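You operate a simulated robot arm through the tools that you are given. There is no shell and no other tool.

Carry out the task below with a simulated robot arm. There is one attempt and no reset: what you move stays moved.

## Task
Set the controls near the top of the fitting bench. At the end: the grey switch knob is turned to 4 bar; the red clamp knob is turned to clamped; the flare nut is turned to tight; the blue switch knob is turned to 4 bar; whatever was shut is shut again. Leave all else as you found it, and nothing knocked over.

The check looks at the end state, three seconds after you hand in, the way a careful person would. Anything else that was tipped, shoved, dropped, spilled or broken makes it a failure.

## Robot
A 6-joint arm with a two-finger gripper, fixed in place. Base frame: the origin is on the floor under the middle of its stand, x ahead of it, y to its left, z up; the work surface is at about z = 900. Readings come in mm, rad, newtons and seconds.
It reaches about 1572 mm from its shoulder. Its first joint turns from -2.897 to 2.897 rad. Payload 2.45 kg.
The TCP is the grasp point between the finger pads, 20 mm short of the fingertips. In the tool frame z runs along the fingers and y along their closing line. The gripper opens to 140 mm; its body begins 168 mm behind the TCP.
Orientation is told as [roll, pitch, yaw] about the base's x, y, z axes, in that order, counted from this pose: with the fingers straight down and closing along the base's y, the tool's x points along the base's -x, its y along +y and its z along -z.

## Interface
- The arm moves only by the tool step_arm. Its argument "motion" is a list of rows, each a list of 3 entries, a list of its own where there are three numbers: the turn, a rotation vector about the base's x, y, z in units of 45 degrees (1.0 is 45 degrees), then the shift along the base's x, y, z in units of 500 mm (1.0 is 500 mm), then the gripper command, from -1 (shut) to 1 (fully open), values between in proportion. In form: [[[wx, wy, wz], [dx, dy, dz], jaw], ...]. A call has 1 to 20 rows; each row is the pose to reach, as a shift and turn from the pose commanded when the call began. A call with a number of a shift or a turn outside -1 to 1 is refused whole. Rows are played at 5 a second. More than 50 mm and 0.15 rad between two rows, or a gripper value outside its range, and nothing of the call is played. A pose out of reach is approached as far as the arm can. The call stops where the force on the tool passes 40 N (or 10 N more than at its start, if that is more) or the arm is blocked; 0.2 s more then pass. Each finger travels about 45 mm/s and halts on what it meets, pressing with about 42 N; the grip force reading is that of the motor and also rises with nothing between the fingers. The clock runs only during rows and for 0.2 s after the last one: add rows that repeat a pose to give the fingers time. It gives the time, the measured TCP pose, the force on the tool (base axes), the opening and the grip force at its end, in the units of the frame above (readings bear some noise), with the torque about the TCP (base axes, N m) and any sound that the robot's microphone picked up, and new pictures: "pictures" is both (left out), scene, wrist or none.
- Cameras (640 x 400 px; columns grow to the right, rows downward): "scene" is fixed at [221.6, -651, 1590.3]; the picture's right is [0.71, -0.70, 0.00], its down [-0.28, -0.29, -0.91] and it looks along [0.64, 0.65, -0.40] (base axes); focal length 316 px, centre (320, 200). "wrist" rides on the gripper at [78, 11, -209] in the tool frame; the picture's right is [-0.14, 0.99, 0.00], its down [-0.92, -0.13, -0.37] and it looks along [-0.37, -0.05, 0.93] (tool axes); focal length 280 px, centre (320, 200). There is no depth. A picture from a camera that has moved, and an enlarged one, comes with that camera's place and axes in the base frame and with its lens.
- enlarge(camera, box): a new picture of the part [left, top, right, bottom] of that camera's present view, enlarged. No time passes.
- sign_off(): hands the job in; it is judged then, once.

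Places have to be worked out from the pictures, the camera data and where the tool is seen. Open the gripper and draw the arm clear of the work before you hand the job in, unless the task says otherwise.

The tools are called by a JSON object that holds its "op" and its "data". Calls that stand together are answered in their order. step_arm: Moves the arm, as the interface text tells. Its arguments: {"type":"object","properties":{"motion":{"type":"array"},"pictures":{"type":"string","enum":["both","scene","wrist","none"]}},"required":["motion"]} The other tools are called the same way: enlarge (camera, box) takes an enlarged picture of a part of a camera's view; sign_off () hands the job in.

At the start:

```text
time: 0.0
eef_pos: [670.7, 169.6, 1373.7]
orientation: [0.003, 0.0, -0.001]
ft_force: [0.3, -0.1, 0.3]
torque: [-0.01, 0.01, -0.02]
finger_gap: 140.3
grip_force: 0.0
```

scene: 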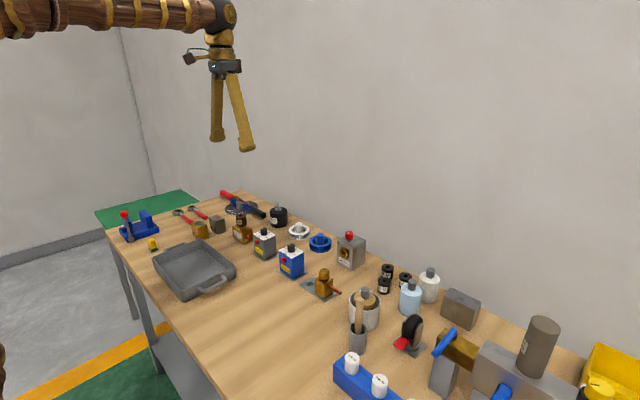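
wrist: 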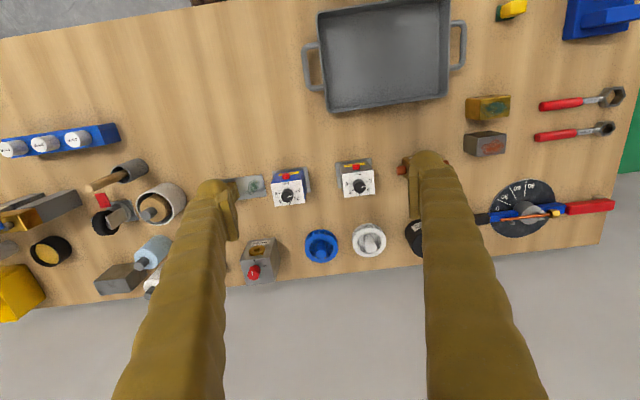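

I'll look closely at the scene and wrist views first to identify the controls.

{"op": "enlarge", "data": {"camera": "scene", "box": [220, 190, 380, 310]}}

{"op": "enlarge", "data": {"camera": "wrist", "box": [220, 130, 420, 290]}}

{"op": "enlarge", "data": {"camera": "wrist", "box": [0, 110, 240, 320]}}

{"op": "enlarge", "data": {"camera": "wrist", "box": [380, 0, 640, 260]}}

{"op": "enlarge", "data": {"camera": "scene", "box": [330, 250, 640, 400]}}

{"op": "enlarge", "data": {"camera": "scene", "box": [90, 180, 250, 310]}}

```text
3.33 times, centred on (300, 250) of scene
camera zoom: at [221.6, -651.0, 1590.3], right [0.71, -0.7, 0.0], down [-0.28, -0.29, -0.91], along [0.64, 0.65, -0.4], focal length 1054 px, centre (387, 33)
```

zoom: 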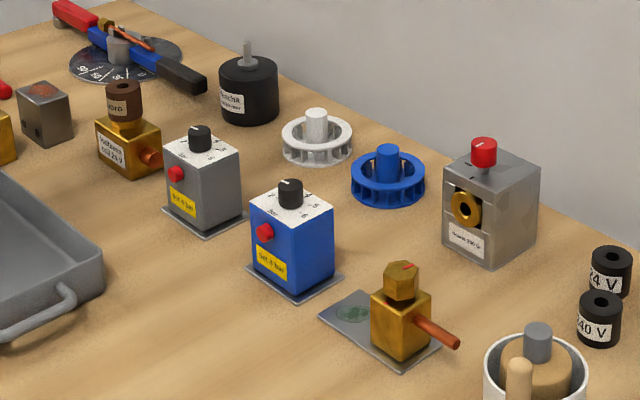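

```text
2.50 times, centred on (320, 210) of wrist
camera zoom: at [592.5, 182.4, 1581.9], right [0.14, 0.99, 0.0], down [0.92, -0.13, 0.37], along [0.37, -0.05, -0.93], focal length 701 px, centre (320, 175)
```

zoom: 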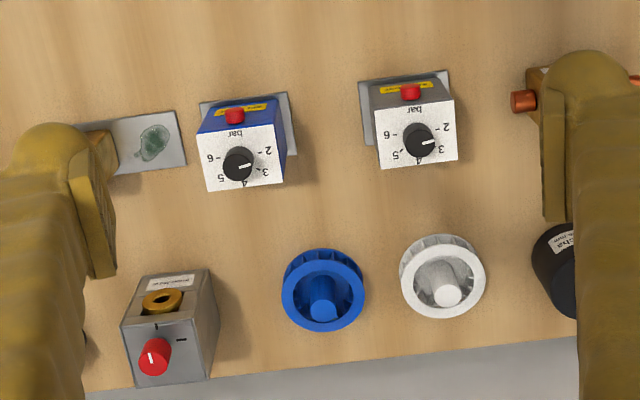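

```text
1.90 times, centred on (120, 215) of wrist
camera zoom: at [592.5, 182.4, 1581.9], right [0.14, 0.99, 0.0], down [0.92, -0.13, 0.37], along [0.37, -0.05, -0.93], focal length 534 px, centre (701, 171)
```

zoom: 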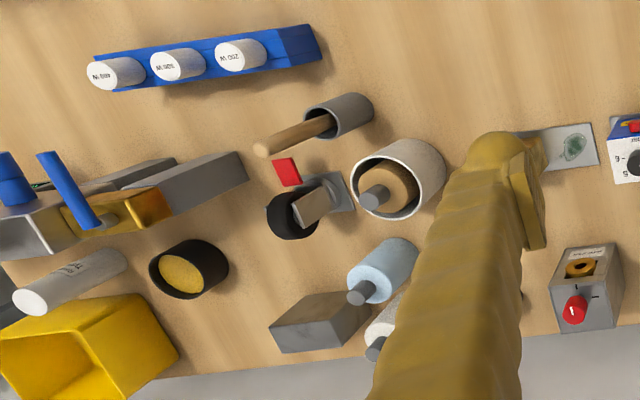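

```text
1.54 times, centred on (510, 130) of wrist
camera zoom: at [592.5, 182.4, 1581.9], right [0.14, 0.99, 0.0], down [0.92, -0.13, 0.37], along [0.37, -0.05, -0.93], focal length 431 px, centre (28, 308)
```

zoom: 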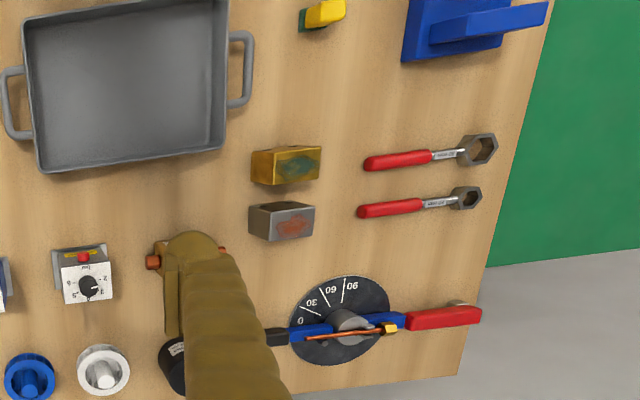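

```text
2.06 times, centred on (485, 325) of scene
camera zoom: at [221.6, -651.0, 1590.3], right [0.71, -0.7, 0.0], down [-0.28, -0.29, -0.91], along [0.64, 0.65, -0.4], focal length 653 px, centre (-21, -58)
```

zoom: 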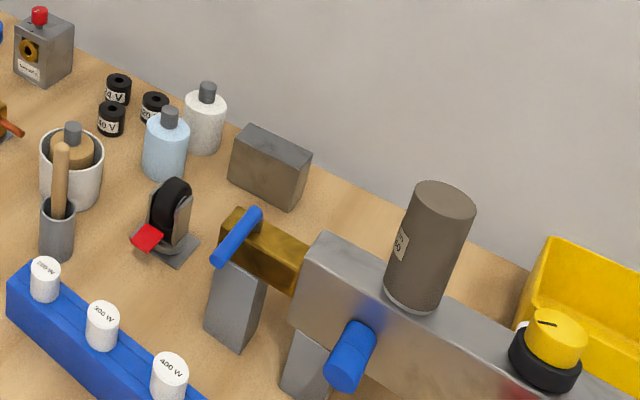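

```text
3.08 times, centred on (170, 245) of scene
camera zoom: at [221.6, -651.0, 1590.3], right [0.71, -0.7, 0.0], down [-0.28, -0.29, -0.91], along [0.64, 0.65, -0.4], focal length 973 px, centre (782, 62)
```

zoom: 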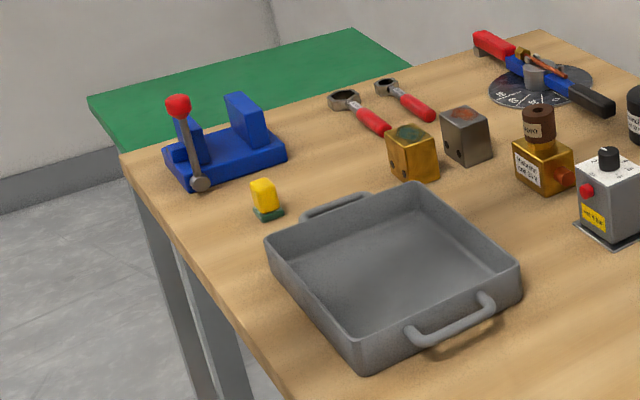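

Both switch knobs appear to be at about (803, 241, 1003) and (803, 82, 1003), the clamp knob about (977, -31, 1025) and the flare nut about (803, -81, 980). I'll enlarge the details of the dials before moving.

{"op": "enlarge", "data": {"camera": "wrist", "box": [330, 150, 390, 200]}}

{"op": "enlarge", "data": {"camera": "wrist", "box": [260, 155, 320, 215]}}

{"op": "enlarge", "data": {"camera": "wrist", "box": [230, 225, 300, 295]}}

{"op": "enlarge", "data": {"camera": "scene", "box": [300, 260, 350, 305]}}

{"op": "enlarge", "data": {"camera": "scene", "box": [245, 220, 310, 285]}}

{"op": "enlarge", "data": {"camera": "scene", "box": [325, 222, 375, 277]}}

```text
8.00 times, centred on (360, 175) of wrist
camera zoom: at [592.5, 182.4, 1581.9], right [0.14, 0.99, 0.0], down [0.92, -0.13, 0.37], along [0.37, -0.05, -0.93], focal length 2243 px, centre (0, 400)
```

zoom: 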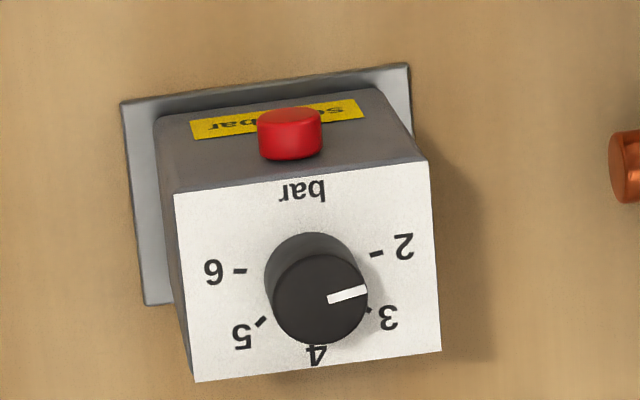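

```text
6.67 times, centred on (290, 185) of wrist
camera zoom: at [592.5, 182.4, 1581.9], right [0.14, 0.99, 0.0], down [0.92, -0.13, 0.37], along [0.37, -0.05, -0.93], focal length 1869 px, centre (520, 300)
```

zoom: 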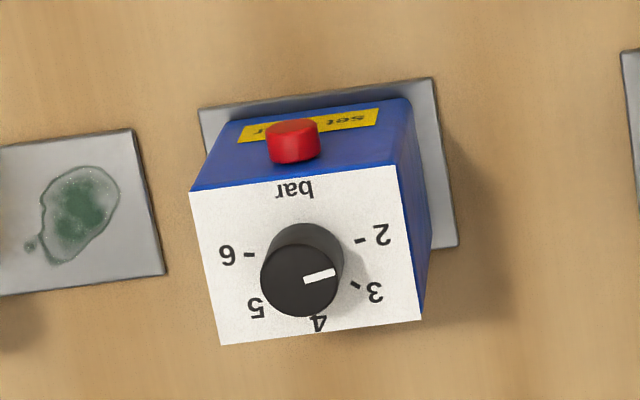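

```text
5.71 times, centred on (265, 260) of wrist
camera zoom: at [592.5, 182.4, 1581.9], right [0.14, 0.99, 0.0], down [0.92, -0.13, 0.37], along [0.37, -0.05, -0.93], focal length 1602 px, centre (634, -143)
```

zoom: 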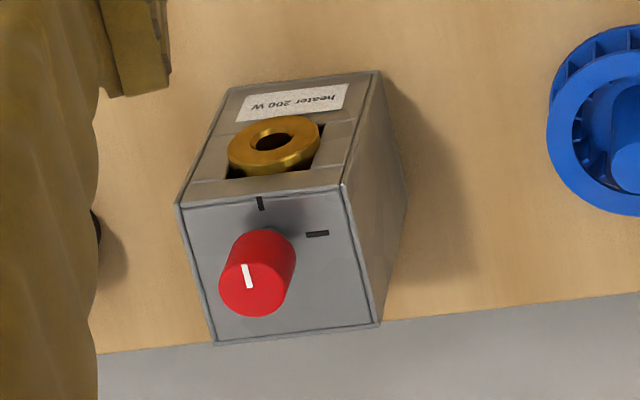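

```text
8.89 times, centred on (325, 282) of scene
camera zoom: at [221.6, -651.0, 1590.3], right [0.71, -0.7, 0.0], down [-0.28, -0.29, -0.91], along [0.64, 0.65, -0.4], focal length 2811 px, centre (276, -533)
```

zoom: 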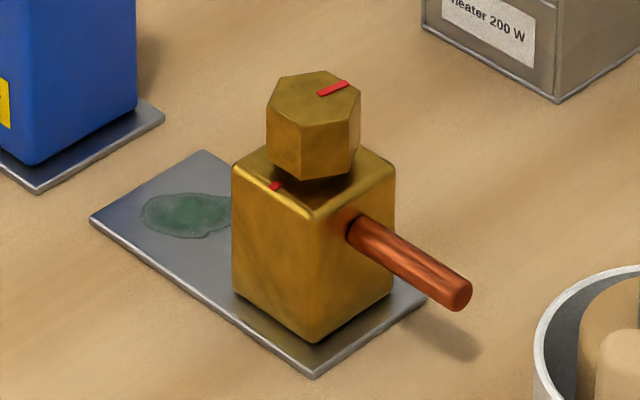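

```text
6.15 times, centred on (278, 252) of scene
camera zoom: at [221.6, -651.0, 1590.3], right [0.71, -0.7, 0.0], down [-0.28, -0.29, -0.91], along [0.64, 0.65, -0.4], focal length 1946 px, centre (582, -123)
```

zoom: 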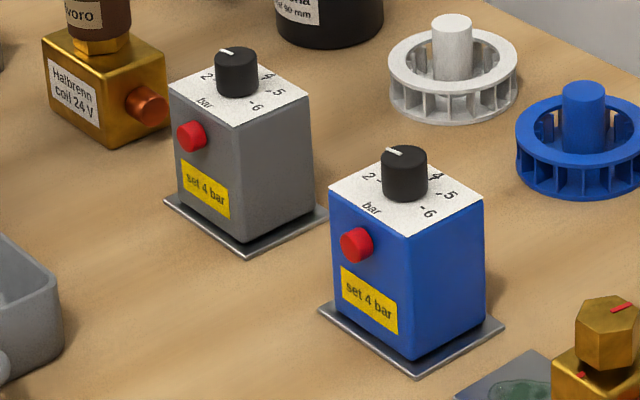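

```text
7.27 times, centred on (350, 250) of scene
camera zoom: at [221.6, -651.0, 1590.3], right [0.71, -0.7, 0.0], down [-0.28, -0.29, -0.91], along [0.64, 0.65, -0.4], focal length 2300 px, centre (102, -160)
```

zoom: 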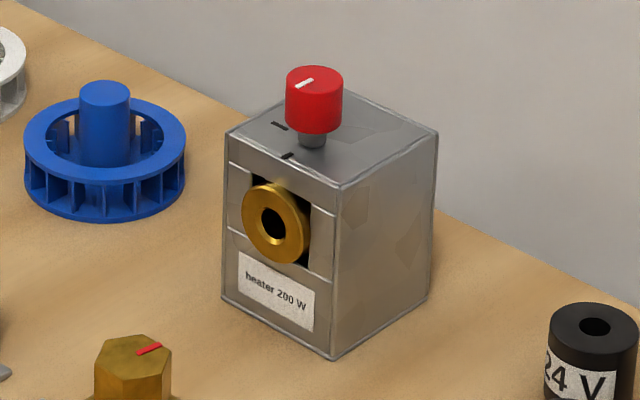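

Dial scale reads clockwise from 2 (toward +y) through 4 (toward +x) to 6 (toward -y); both pointers sit near 2.6. I'll move the arm closer above to view the dials, the nut marks and the clamp marks more squarely.

{"op": "step_arm", "data": {"motion": [[[0, 0, 0], [0.01, -0.05, -0.06], 0.6], [[0, 0, 0], [0.02, -0.1, -0.12], 0.3], [[0, 0, 0], [0.03, -0.15, -0.18], 0.0], [[0, 0, 0], [0.04, -0.2, -0.24], -0.2], [[0, 0, 0], [0.04, -0.25, -0.28], -0.2], [[0, 0, 0], [0.04, -0.3, -0.3], -0.2], [[0, 0, 0], [0.04, -0.34, -0.3], -0.2], [[0, 0, 0], [0.04, -0.34, -0.3], -0.2]], "pictures": "both"}}

```text
time: 1.8
eef_pos: [690.0, -0.8, 1223.0]
orientation: [0.001, 0.0, 0.001]
ft_force: [0.4, -1.3, 0.5]
torque: [-0.02, -0.01, 0.03]
finger_gap: 55.9
grip_force: 0.0
camera wrist: at [612.2, 11.2, 1431.4], right [0.14, 0.99, 0.0], down [0.92, -0.13, 0.37], along [0.37, -0.05, -0.93], focal length 280 px, centre (320, 200)
```

scene: 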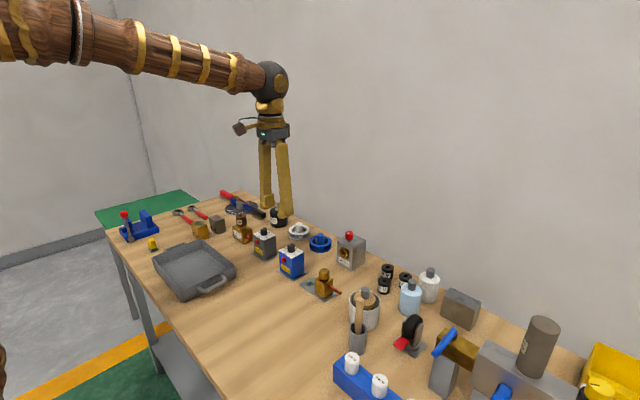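
wrist: 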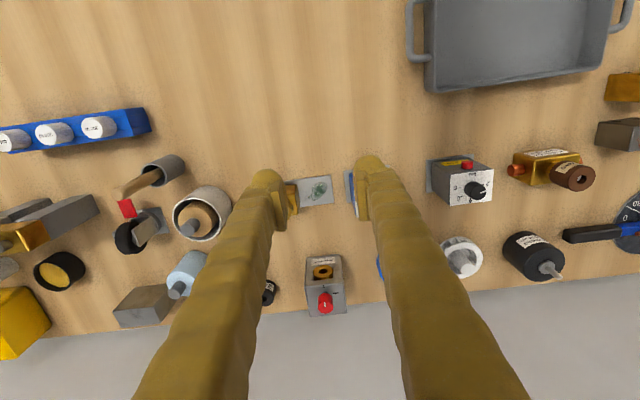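

Clamp block is now visible between the fingers; I'll zoom in on it and the grey switch from here.

{"op": "enlarge", "data": {"camera": "wrist", "box": [295, 245, 355, 325]}}

{"op": "enlarge", "data": {"camera": "wrist", "box": [420, 140, 510, 220]}}

{"op": "enlarge", "data": {"camera": "wrist", "box": [500, 130, 640, 290]}}

{"op": "enlarge", "data": {"camera": "wrist", "box": [100, 140, 280, 340]}}

```text
5.00 times, centred on (325, 285) of wrist
camera zoom: at [612.2, 11.2, 1431.4], right [0.14, 0.99, 0.0], down [0.92, -0.13, 0.37], along [0.37, -0.05, -0.93], focal length 1402 px, centre (295, -225)
```

zoom: 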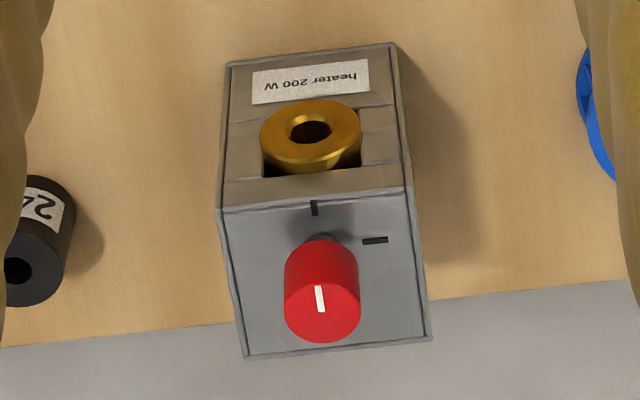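

```text
5.00 times, centred on (465, 180) of wrist
camera zoom: at [612.2, 11.2, 1431.4], right [0.14, 0.99, 0.0], down [0.92, -0.13, 0.37], along [0.37, -0.05, -0.93], focal length 1402 px, centre (-405, 300)
```

zoom: 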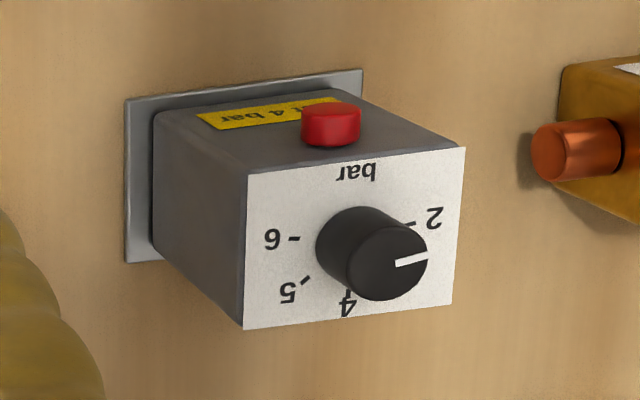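

```text
2.50 times, centred on (570, 210) of wrist
camera zoom: at [612.2, 11.2, 1431.4], right [0.14, 0.99, 0.0], down [0.92, -0.13, 0.37], along [0.37, -0.05, -0.93], focal length 701 px, centre (-305, 175)
```

zoom: 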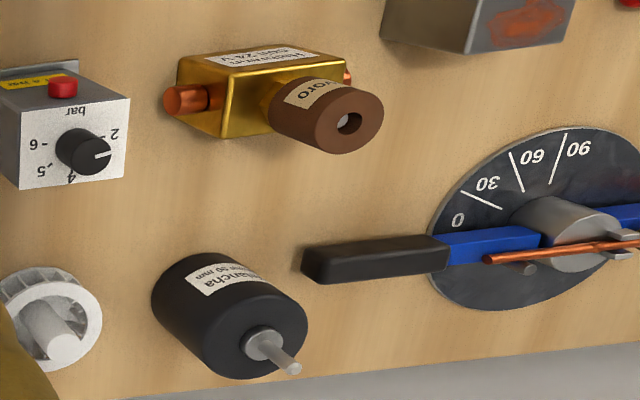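

```text
2.00 times, centred on (190, 240) of wrist
camera zoom: at [612.2, 11.2, 1431.4], right [0.14, 0.99, 0.0], down [0.92, -0.13, 0.37], along [0.37, -0.05, -0.93], focal length 561 px, centre (580, 120)
```

zoom: 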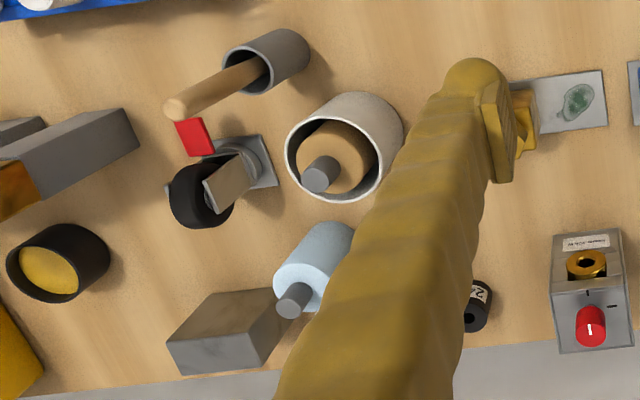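

The clamp pointer sits on the -x mark with a second mark at +y (90° clockwise); the switch scales are 50° per bar with both pointers near 2 bar. I'll hover above the grey switch knob (~803.5, 241) with the gripper yawed +45° so there is room to turn clockwise.

{"op": "step_arm", "data": {"motion": [[[0, 0, 0.125], [0.028, 0.06, -0.03], -0.2], [[0, 0, 0.25], [0.056, 0.121, -0.06], -0.2], [[0, 0, 0.375], [0.085, 0.182, -0.09], -0.2], [[0, 0, 0.5], [0.113, 0.242, -0.12], -0.2], [[0, 0, 0.625], [0.141, 0.303, -0.15], -0.2], [[0, 0, 0.75], [0.17, 0.363, -0.18], -0.2], [[0, 0, 0.875], [0.198, 0.424, -0.21], -0.2], [[0, 0, 1.0], [0.226, 0.484, -0.24], -0.2], [[0, 0, 1.0], [0.226, 0.484, -0.24], -0.2]], "pictures": "both"}}

```text
time: 3.8
eef_pos: [802.5, 241.9, 1104.0]
orientation: [0.0, 0.0, 0.785]
ft_force: [0.9, 0.2, 0.2]
torque: [0.01, 0.02, -0.01]
finger_gap: 56.1
grip_force: 0.1
camera wrist: at [740.3, 195.2, 1312.2], right [-0.6, 0.8, 0.0], down [0.74, 0.56, 0.37], along [0.29, 0.22, -0.93], focal length 280 px, centre (320, 200)
```

scene: 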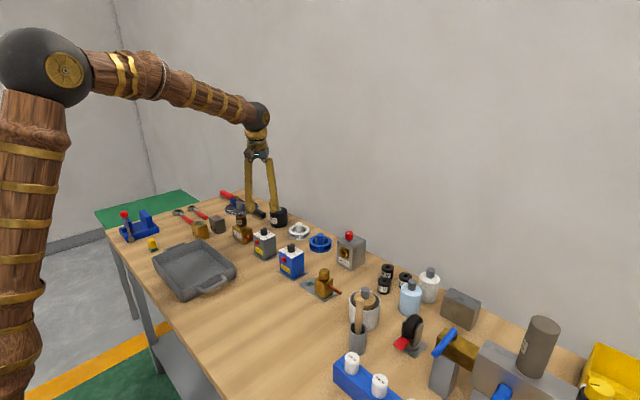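
wrist: 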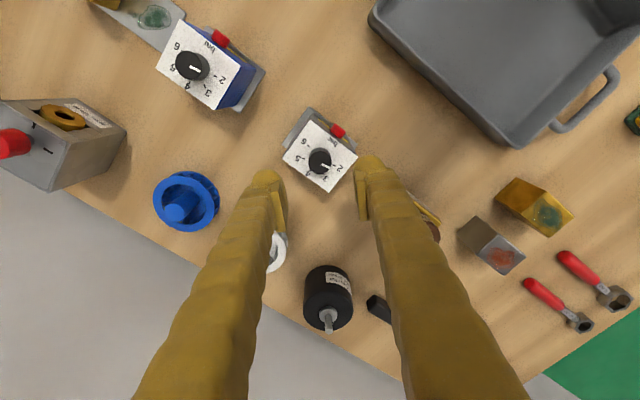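

The knob shows up at around (320,160) in the wrist view, close to where the TCP axis should land. Enlarging to measure.

{"op": "enlarge", "data": {"camera": "wrist", "box": [270, 100, 370, 200]}}

{"op": "enlarge", "data": {"camera": "wrist", "box": [80, 0, 270, 120]}}

{"op": "enlarge", "data": {"camera": "wrist", "box": [0, 80, 140, 200]}}

```text
4.00 times, centred on (320, 150) of wrist
camera zoom: at [740.3, 195.2, 1312.2], right [-0.6, 0.8, 0.0], down [0.74, 0.56, 0.37], along [0.29, 0.22, -0.93], focal length 1122 px, centre (320, 400)
```

zoom: 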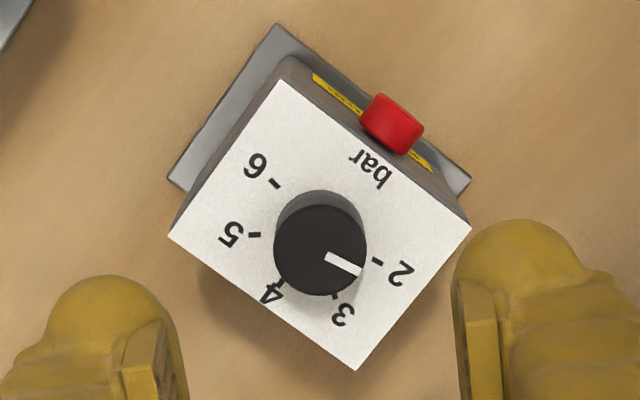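

```text
3.33 times, centred on (175, 60) of wrist
camera zoom: at [740.3, 195.2, 1312.2], right [-0.6, 0.8, 0.0], down [0.74, 0.56, 0.37], along [0.29, 0.22, -0.93], focal length 935 px, centre (803, 667)
```

zoom: 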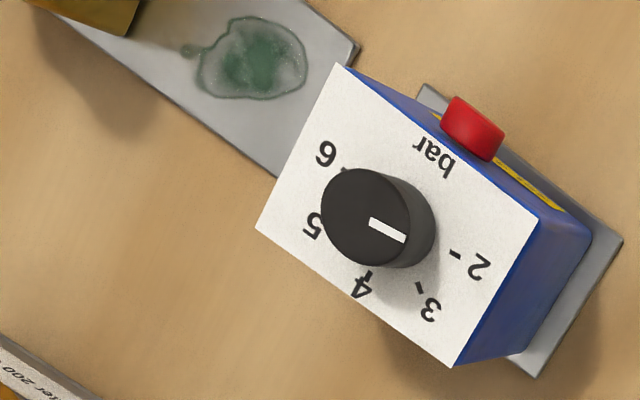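

```text
3.33 times, centred on (70, 140) of wrist
camera zoom: at [740.3, 195.2, 1312.2], right [-0.6, 0.8, 0.0], down [0.74, 0.56, 0.37], along [0.29, 0.22, -0.93], focal length 935 px, centre (1153, 400)
```

zoom: 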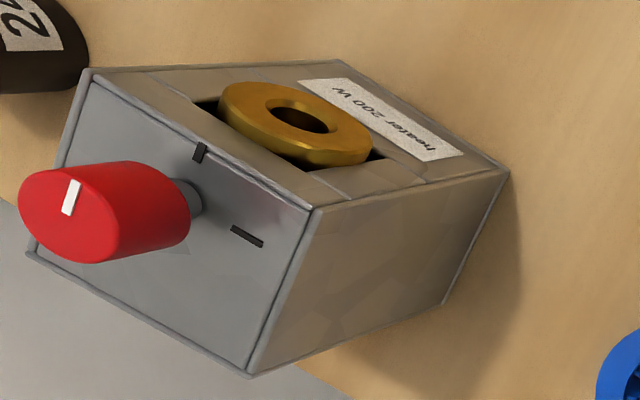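

The grey knob lies nearly under the TCP. To calibrate the centre exactly, I'll lower a bit and look from different yaws (the point on the TCP axis stays fixed in the picture).

{"op": "step_arm", "data": {"motion": [[[0, 0, 0], [0, 0, -0.044], -0.2], [[0, 0, 0], [0, 0, -0.088], -0.2], [[0, 0, 0], [0, 0, -0.088], -0.2]], "pictures": "wrist"}}

{"op": "enlarge", "data": {"camera": "wrist", "box": [270, 100, 370, 200]}}

{"op": "step_arm", "data": {"motion": [[[0, 0, -0.15], [0, 0, 0], -0.2], [[0, 0, -0.3], [0, 0, 0], -0.2], [[0, 0, -0.45], [0, 0, 0], -0.2], [[0, 0, -0.6], [0, 0, 0], -0.2], [[0, 0, -0.75], [0, 0, 0], -0.2], [[0, 0, -0.9], [0, 0, 0], -0.2], [[0, 0, -1.0], [0, 0, 0], -0.2], [[0, 0, -1.0], [0, 0, 0], -0.2]], "pictures": "wrist"}}

{"op": "enlarge", "data": {"camera": "wrist", "box": [270, 100, 370, 200]}}

{"op": "step_arm", "data": {"motion": [[[0, 0, -0.15], [0, 0, 0], -0.2], [[0, 0, -0.3], [0, 0, 0], -0.2], [[0, 0, -0.45], [0, 0, 0], -0.2], [[0, 0, -0.6], [0, 0, 0], -0.2], [[0, 0, -0.75], [0, 0, 0], -0.2], [[0, 0, -0.9], [0, 0, 0], -0.2], [[0, 0, -1.0], [0, 0, 0], -0.2], [[0, 0, -1.0], [0, 0, 0], -0.2]], "pictures": "wrist"}}

{"op": "enlarge", "data": {"camera": "wrist", "box": [270, 100, 370, 200]}}

```text
time: 4.6
eef_pos: [802.5, 242.3, 1058.3]
orientation: [-0.001, 0.0, 0.785]
ft_force: [-0.1, -0.2, 0.0]
torque: [0.01, 0.01, 0.01]
finger_gap: 55.9
grip_force: 0.1
camera wrist: at [740.3, 195.7, 1267.9], right [-0.6, 0.8, 0.0], down [0.74, 0.56, 0.37], along [0.29, 0.22, -0.93], focal length 280 px, centre (320, 200)
```

wrist: 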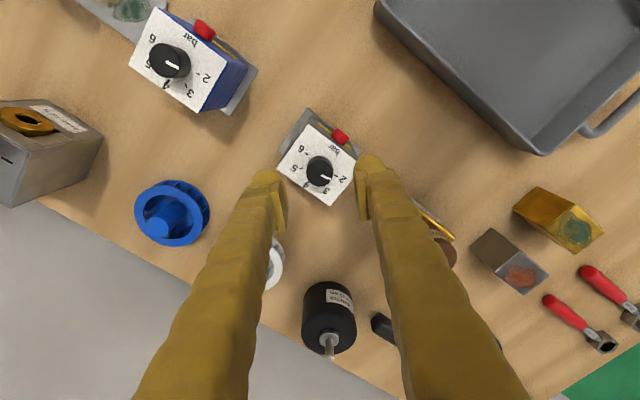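

```text
4.00 times, centred on (320, 150) of wrist
camera zoom: at [740.3, 195.7, 1267.9], right [-0.6, 0.8, 0.0], down [0.74, 0.56, 0.37], along [0.29, 0.22, -0.93], focal length 1122 px, centre (320, 400)
```

zoom: 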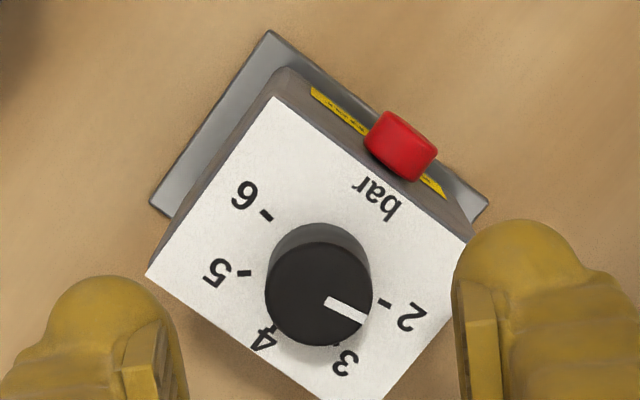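

```text
time: 6.4
eef_pos: [803.5, 242.3, 1060.0]
orientation: [-0.001, 0.001, -0.001]
ft_force: [1.1, -0.5, -0.4]
torque: [-0.03, 0.05, 0.0]
finger_gap: 55.9
grip_force: 0.0
camera wrist: at [725.5, 254.3, 1268.0], right [0.14, 0.99, 0.0], down [0.92, -0.13, 0.37], along [0.37, -0.05, -0.93], focal length 280 px, centre (320, 200)
```

wrist: 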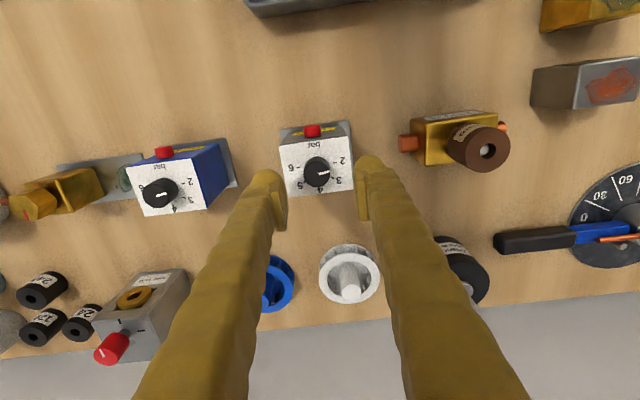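

```text
4.00 times, centred on (320, 150) of wrist
camera zoom: at [725.5, 254.3, 1268.0], right [0.14, 0.99, 0.0], down [0.92, -0.13, 0.37], along [0.37, -0.05, -0.93], focal length 1122 px, centre (320, 400)
```

zoom: 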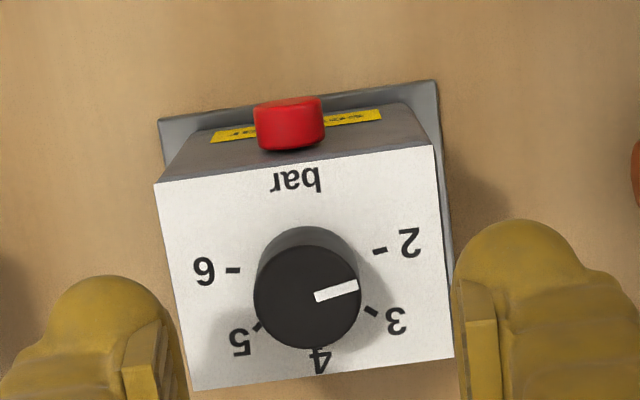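

```text
time: 8.2
eef_pos: [803.7, 242.7, 1059.4]
orientation: [0.001, -0.001, -0.786]
ft_force: [0.4, -0.7, 0.1]
torque: [0.0, 0.03, -0.01]
finger_gap: 56.0
grip_force: 0.0
camera wrist: at [756.3, 306.5, 1267.9], right [0.8, 0.6, 0.0], down [0.56, -0.74, 0.37], along [0.22, -0.29, -0.93], focal length 280 px, centre (320, 200)
```

wrist: 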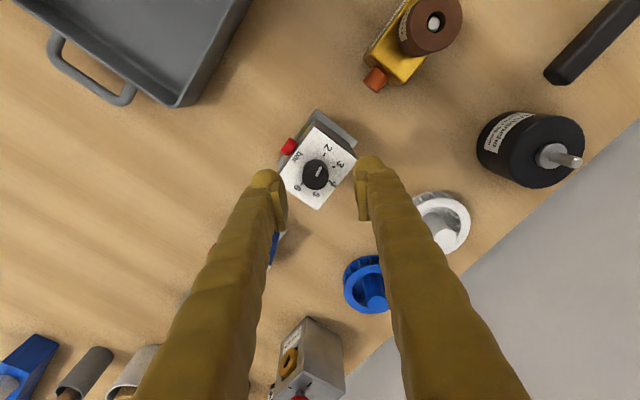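

```text
4.00 times, centred on (320, 150) of wrist
camera zoom: at [756.3, 306.5, 1267.9], right [0.8, 0.6, 0.0], down [0.56, -0.74, 0.37], along [0.22, -0.29, -0.93], focal length 1122 px, centre (320, 400)
```

zoom: 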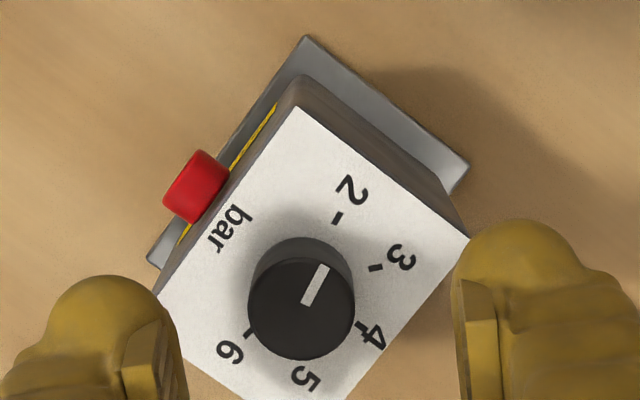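

From the three yaw views I compute that the knob centre is offset about (-3.3, -2.0) mm from the TCP and the knob is 26 mm wide, top ≈1014. I'll shift by that, and go back to +45° yaw.

{"op": "step_arm", "data": {"motion": [[[0, 0, 0.15], [-0.0066, -0.0039, 0], -0.2], [[0, 0, 0.3], [-0.0066, -0.0039, 0], -0.2], [[0, 0, 0.45], [-0.0066, -0.0039, 0], -0.2], [[0, 0, 0.6], [-0.0066, -0.0039, 0], -0.2], [[0, 0, 0.75], [-0.0066, -0.0039, 0], -0.2], [[0, 0, 0.9], [-0.0066, -0.0039, 0], -0.2], [[0, 0, 1.0], [-0.0066, -0.0039, 0], -0.2]], "pictures": "none"}}

{"op": "step_arm", "data": {"motion": [[[0, 0, 0.15], [0, 0, 0], -0.2], [[0, 0, 0.3], [0, 0, 0], -0.2], [[0, 0, 0.45], [0, 0, 0], -0.2], [[0, 0, 0.6], [0, 0, 0], -0.2], [[0, 0, 0.75], [0, 0, 0], -0.2], [[0, 0, 0.9], [0, 0, 0], -0.2], [[0, 0, 1.0], [0, 0, 0], -0.2], [[0, 0, 1.0], [0, 0, 0], -0.2]], "pictures": "wrist"}}

{"op": "enlarge", "data": {"camera": "wrist", "box": [270, 100, 370, 200]}}

```text
time: 9.8
eef_pos: [799.5, 240.8, 1060.3]
orientation: [0.002, 0.0, 0.001]
ft_force: [0.0, 0.1, 0.3]
torque: [0.0, 0.01, 0.02]
finger_gap: 56.2
grip_force: 0.1
```

```text
time: 11.6
eef_pos: [801.3, 239.9, 1058.5]
orientation: [0.003, 0.0, 0.786]
ft_force: [-0.2, 0.4, 0.1]
torque: [0.0, 0.01, 0.01]
finger_gap: 55.9
grip_force: 0.1
camera wrist: at [737.3, 193.9, 1267.9], right [-0.6, 0.8, 0.0], down [0.74, 0.56, 0.37], along [0.29, 0.22, -0.93], focal length 280 px, centre (320, 200)
```

wrist: 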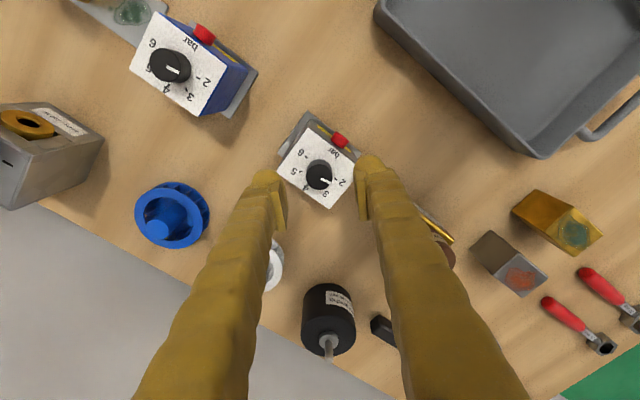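

```text
4.00 times, centred on (320, 150) of wrist
camera zoom: at [737.3, 193.9, 1267.9], right [-0.6, 0.8, 0.0], down [0.74, 0.56, 0.37], along [0.29, 0.22, -0.93], focal length 1122 px, centre (320, 400)
```

zoom: 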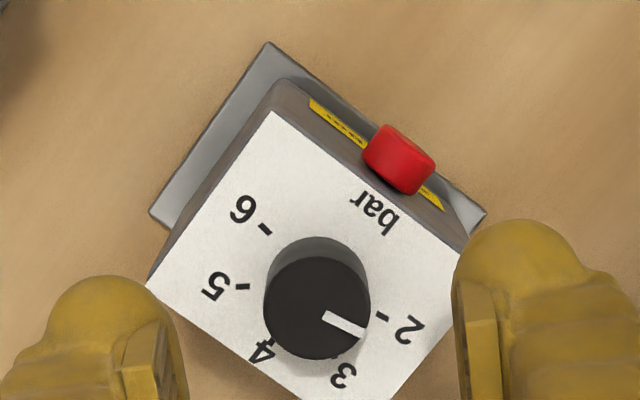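

Knob is centred on the TCP axis within a millimetre. Descending so fingertips sit about 4 mm above the dial face.

{"op": "step_arm", "data": {"motion": [[[0, 0, 0], [0, 0, -0.025], -0.2], [[0, 0, 0], [0, 0, -0.05], -0.2], [[0, 0, 0], [0, 0, -0.07], -0.2], [[0, 0, 0], [0, 0, -0.08], -0.2], [[0, 0, 0], [0, 0, -0.08], -0.2]], "pictures": "both"}}

{"op": "enlarge", "data": {"camera": "wrist", "box": [260, 130, 380, 230]}}

{"op": "enlarge", "data": {"camera": "scene", "box": [230, 200, 300, 270]}}

```text
time: 12.8
eef_pos: [800.4, 239.9, 1019.3]
orientation: [-0.001, -0.001, 0.786]
ft_force: [-0.3, 0.1, 1.0]
torque: [0.01, 0.04, 0.04]
finger_gap: 56.2
grip_force: 0.0
camera wrist: at [737.3, 194.0, 1227.9], right [-0.6, 0.8, 0.0], down [0.74, 0.56, 0.37], along [0.29, 0.22, -0.93], focal length 280 px, centre (320, 200)
```

scene: 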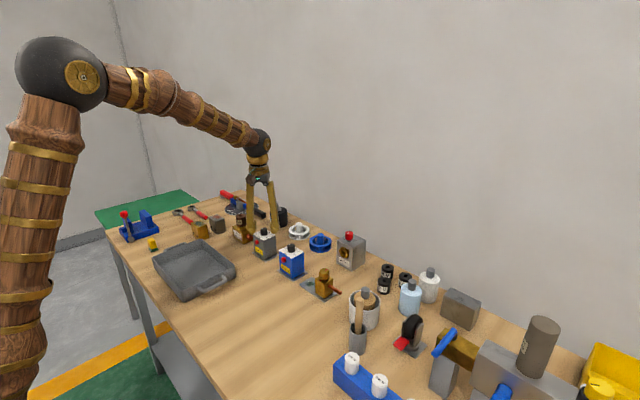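
wrist: 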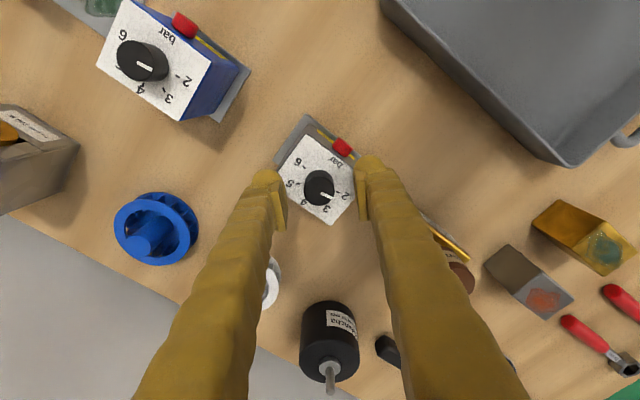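

```text
4.00 times, centred on (320, 180) of wrist
camera zoom: at [737.3, 194.0, 1227.9], right [-0.6, 0.8, 0.0], down [0.74, 0.56, 0.37], along [0.29, 0.22, -0.93], focal length 1122 px, centre (320, 280)
```

zoom: 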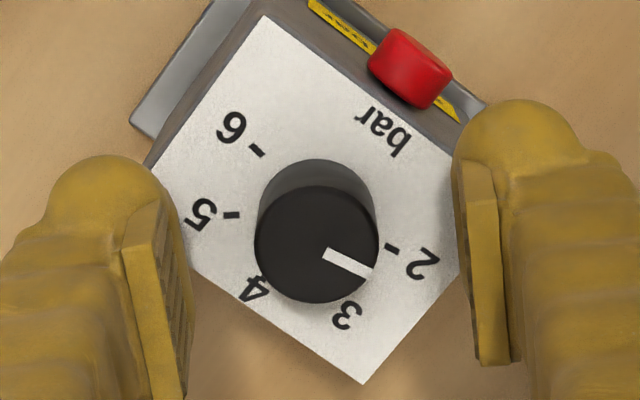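

```text
5.71 times, centred on (265, 235) of scene
camera zoom: at [221.6, -651.0, 1590.3], right [0.71, -0.7, 0.0], down [-0.28, -0.29, -0.91], along [0.64, 0.65, -0.4], focal length 1807 px, centre (634, 0)
```

zoom: 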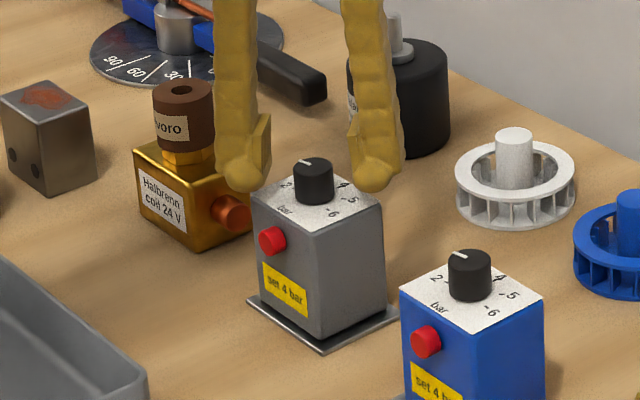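

Fingers straddle the knob cleanly. First partially close to ~32 mm and look before gripping.

{"op": "step_arm", "data": {"motion": [[[0, 0, 0], [0, 0, 0], -0.4], [[0, 0, 0], [0, 0, 0], -0.55], [[0, 0, 0], [0, 0, 0], -0.55], [[0, 0, 0], [0, 0, 0], -0.55]], "pictures": "wrist"}}

{"op": "enlarge", "data": {"camera": "wrist", "box": [260, 130, 380, 230]}}

```text
time: 13.8
eef_pos: [799.1, 240.8, 1018.6]
orientation: [0.003, 0.0, 0.787]
ft_force: [0.7, 0.6, 0.3]
torque: [-0.01, 0.03, 0.01]
finger_gap: 31.6
grip_force: 0.0
camera wrist: at [737.4, 194.0, 1227.9], right [-0.6, 0.8, 0.0], down [0.74, 0.56, 0.37], along [0.29, 0.22, -0.93], focal length 280 px, centre (320, 200)
```

wrist: 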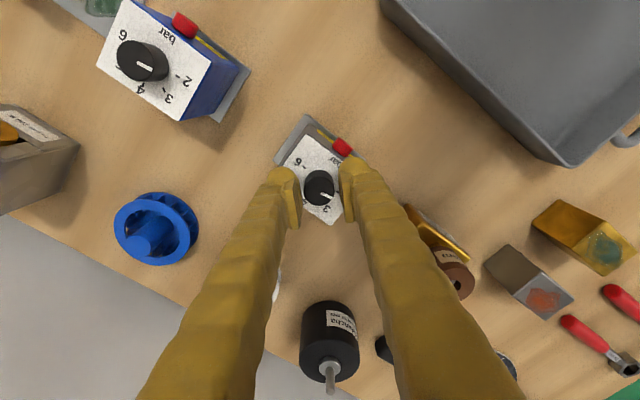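

```text
4.00 times, centred on (320, 180) of wrist
camera zoom: at [737.4, 194.0, 1227.9], right [-0.6, 0.8, 0.0], down [0.74, 0.56, 0.37], along [0.29, 0.22, -0.93], focal length 1122 px, centre (320, 280)
```

zoom: 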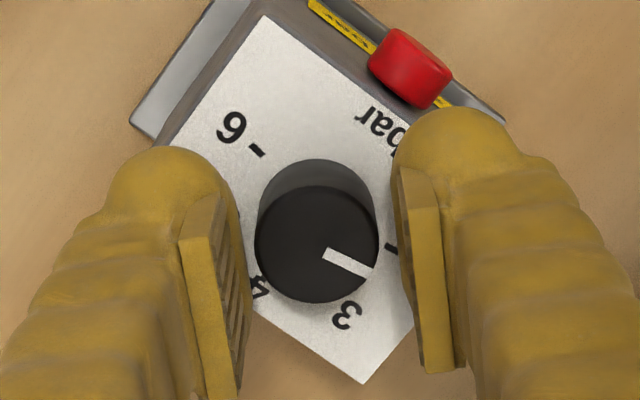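

Gap is symmetric around the knob within a millimetre. Closing onto it now.

{"op": "step_arm", "data": {"motion": [[[0, 0, 0], [0, 0, 0], -0.65], [[0, 0, 0], [0, 0, 0], -0.8], [[0, 0, 0], [0, 0, 0], -1], [[0, 0, 0], [0, 0, 0], -1]], "pictures": "wrist"}}

```text
time: 14.8
eef_pos: [800.5, 240.7, 1018.5]
orientation: [0.001, 0.0, 0.784]
ft_force: [0.9, -0.4, 0.4]
torque: [0.01, -0.03, 0.01]
finger_gap: 23.7
grip_force: 41.7
camera wrist: at [737.4, 194.0, 1227.9], right [-0.6, 0.8, 0.0], down [0.74, 0.56, 0.37], along [0.29, 0.22, -0.93], focal length 280 px, centre (320, 200)
```

wrist: 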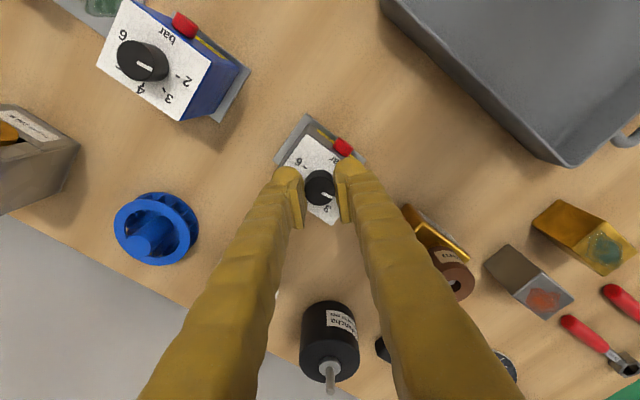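

Gripped at 23.7 mm with 42 N. I'll try a small clockwise turn (~18°) and watch torque and pointer.

{"op": "step_arm", "data": {"motion": [[[0, 0, -0.1], [0, 0, 0], -1], [[0, 0, -0.2], [0, 0, 0], -1], [[0, 0, -0.3], [0, 0, 0], -1], [[0, 0, -0.4], [0, 0, 0], -1]], "pictures": "wrist"}}

{"op": "enlarge", "data": {"camera": "wrist", "box": [260, 130, 380, 230]}}

```text
time: 15.8
eef_pos: [800.5, 240.2, 1018.9]
orientation: [0.001, 0.0, 0.468]
ft_force: [0.4, -1.2, 1.4]
torque: [-0.04, -0.03, -0.02]
finger_gap: 23.7
grip_force: 41.5
camera wrist: at [726.1, 215.9, 1227.8], right [-0.33, 0.95, 0.0], down [0.88, 0.3, 0.37], along [0.35, 0.12, -0.93], focal length 280 px, centre (320, 200)
```

wrist: 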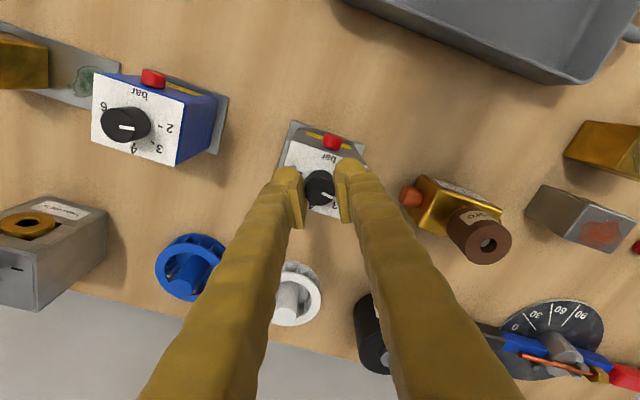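

```text
4.00 times, centred on (320, 180) of wrist
camera zoom: at [726.1, 215.9, 1227.8], right [-0.33, 0.95, 0.0], down [0.88, 0.3, 0.37], along [0.35, 0.12, -0.93], focal length 1122 px, centre (320, 280)
```

zoom: 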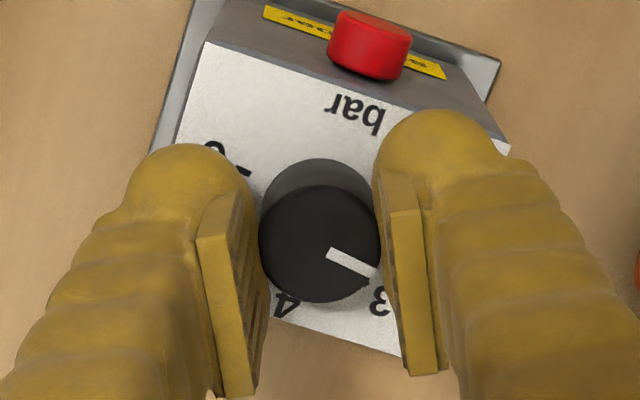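

The knob follows the gripper with low torque and the box does not move. Continue turning clockwise 45° more.

{"op": "step_arm", "data": {"motion": [[[0, 0, -0.1], [0, 0, 0], -1], [[0, 0, -0.2], [0, 0, 0], -1], [[0, 0, -0.3], [0, 0, 0], -1], [[0, 0, -0.4], [0, 0, 0], -1], [[0, 0, -0.5], [0, 0, 0], -1], [[0, 0, -0.6], [0, 0, 0], -1], [[0, 0, -0.7], [0, 0, 0], -1], [[0, 0, -0.8], [0, 0, 0], -1], [[0, 0, -0.9], [0, 0, 0], -1], [[0, 0, -1.0], [0, 0, 0], -1]], "pictures": "wrist"}}

{"op": "enlarge", "data": {"camera": "wrist", "box": [260, 130, 380, 230]}}

```text
time: 18.0
eef_pos: [801.1, 240.7, 1019.7]
orientation: [0.0, 0.001, -0.316]
ft_force: [0.7, -3.0, 0.4]
torque: [-0.06, -0.01, 0.0]
finger_gap: 23.8
grip_force: 41.8
camera wrist: at [729.5, 276.1, 1227.7], right [0.44, 0.9, 0.0], down [0.84, -0.41, 0.37], along [0.33, -0.16, -0.93], focal length 280 px, centre (320, 200)
```

wrist: 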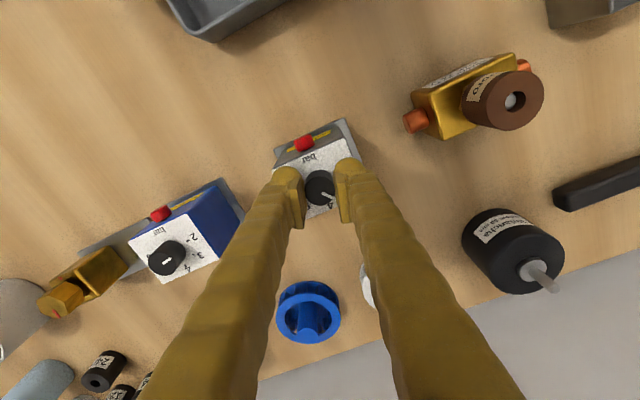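

```text
4.00 times, centred on (320, 180) of wrist
camera zoom: at [729.5, 276.1, 1227.7], right [0.44, 0.9, 0.0], down [0.84, -0.41, 0.37], along [0.33, -0.16, -0.93], focal length 1122 px, centre (320, 280)
```

zoom: 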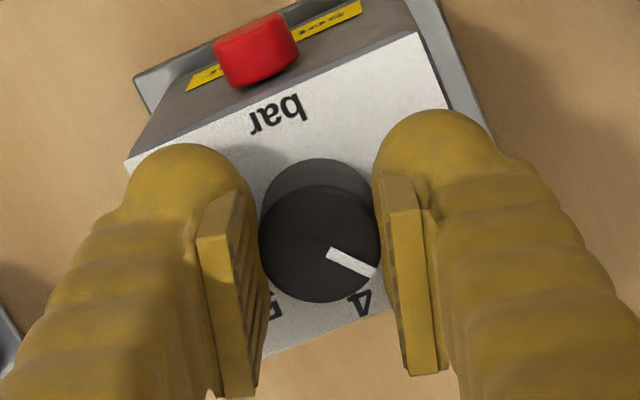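

Pointer keeps at about yaw+55.5°, so another ~37° clockwise brings it to 4 (the +x direction).

{"op": "step_arm", "data": {"motion": [[[0, 0, -0.1], [0, 0, 0], -1], [[0, 0, -0.2], [0, 0, 0], -1], [[0, 0, -0.3], [0, 0, 0], -1], [[0, 0, -0.4], [0, 0, 0], -1], [[0, 0, -0.5], [0, 0, 0], -1], [[0, 0, -0.6], [0, 0, 0], -1], [[0, 0, -0.7], [0, 0, 0], -1], [[0, 0, -0.78], [0, 0, 0], -1], [[0, 0, -0.82], [0, 0, 0], -1], [[0, 0, -0.82], [0, 0, 0], -1]], "pictures": "both"}}

{"op": "enlarge", "data": {"camera": "wrist", "box": [260, 130, 380, 230]}}

{"op": "enlarge", "data": {"camera": "scene", "box": [230, 200, 300, 270]}}

```text
time: 20.2
eef_pos: [800.4, 240.9, 1019.0]
orientation: [0.001, 0.001, -0.961]
ft_force: [-0.5, -0.7, -0.6]
torque: [-0.04, -0.05, 0.01]
finger_gap: 23.9
grip_force: 41.9
camera wrist: at [764.3, 312.1, 1227.7], right [0.89, 0.46, 0.0], down [0.42, -0.83, 0.37], along [0.17, -0.33, -0.93], focal length 280 px, centre (320, 200)
```

scene: 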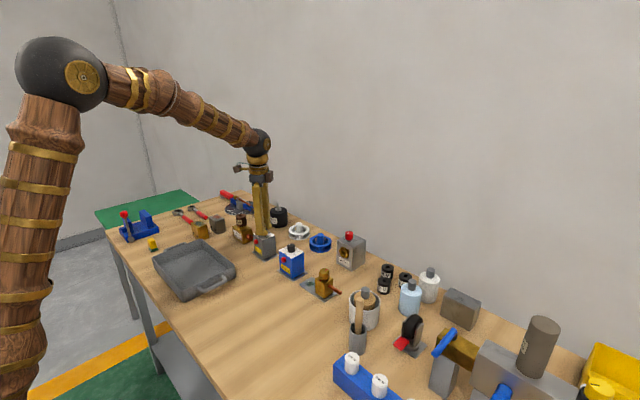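
wrist: 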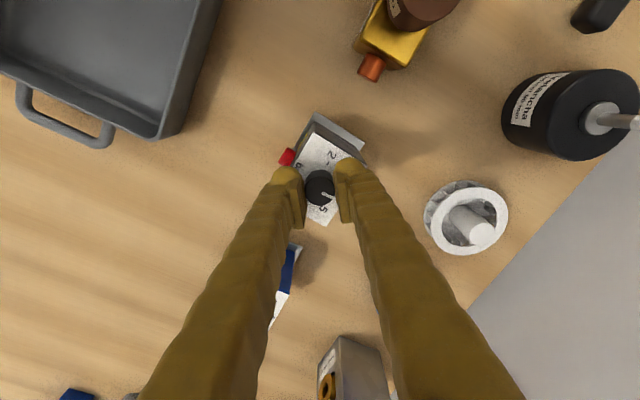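

```text
4.00 times, centred on (320, 180) of wrist
camera zoom: at [764.3, 312.1, 1227.7], right [0.89, 0.46, 0.0], down [0.42, -0.83, 0.37], along [0.17, -0.33, -0.93], focal length 1122 px, centre (320, 280)
```

zoom: 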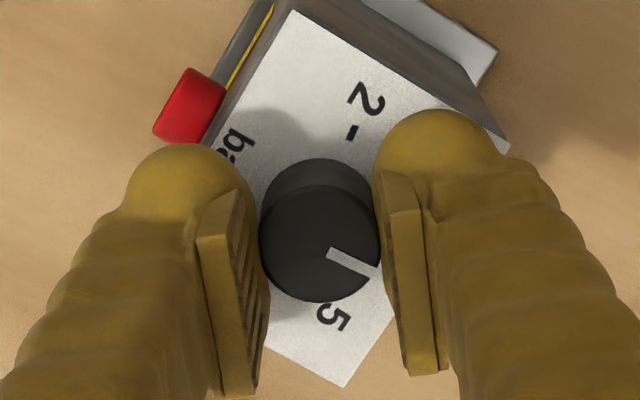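

```text
5.71 times, centred on (265, 235) of scene
camera zoom: at [221.6, -651.0, 1590.3], right [0.71, -0.7, 0.0], down [-0.28, -0.29, -0.91], along [0.64, 0.65, -0.4], focal length 1807 px, centre (634, 0)
```

zoom: 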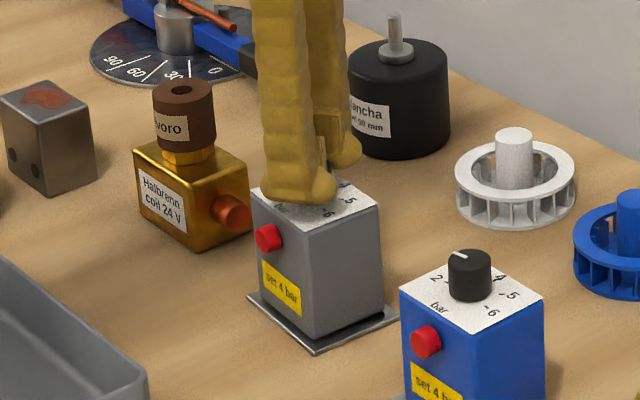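

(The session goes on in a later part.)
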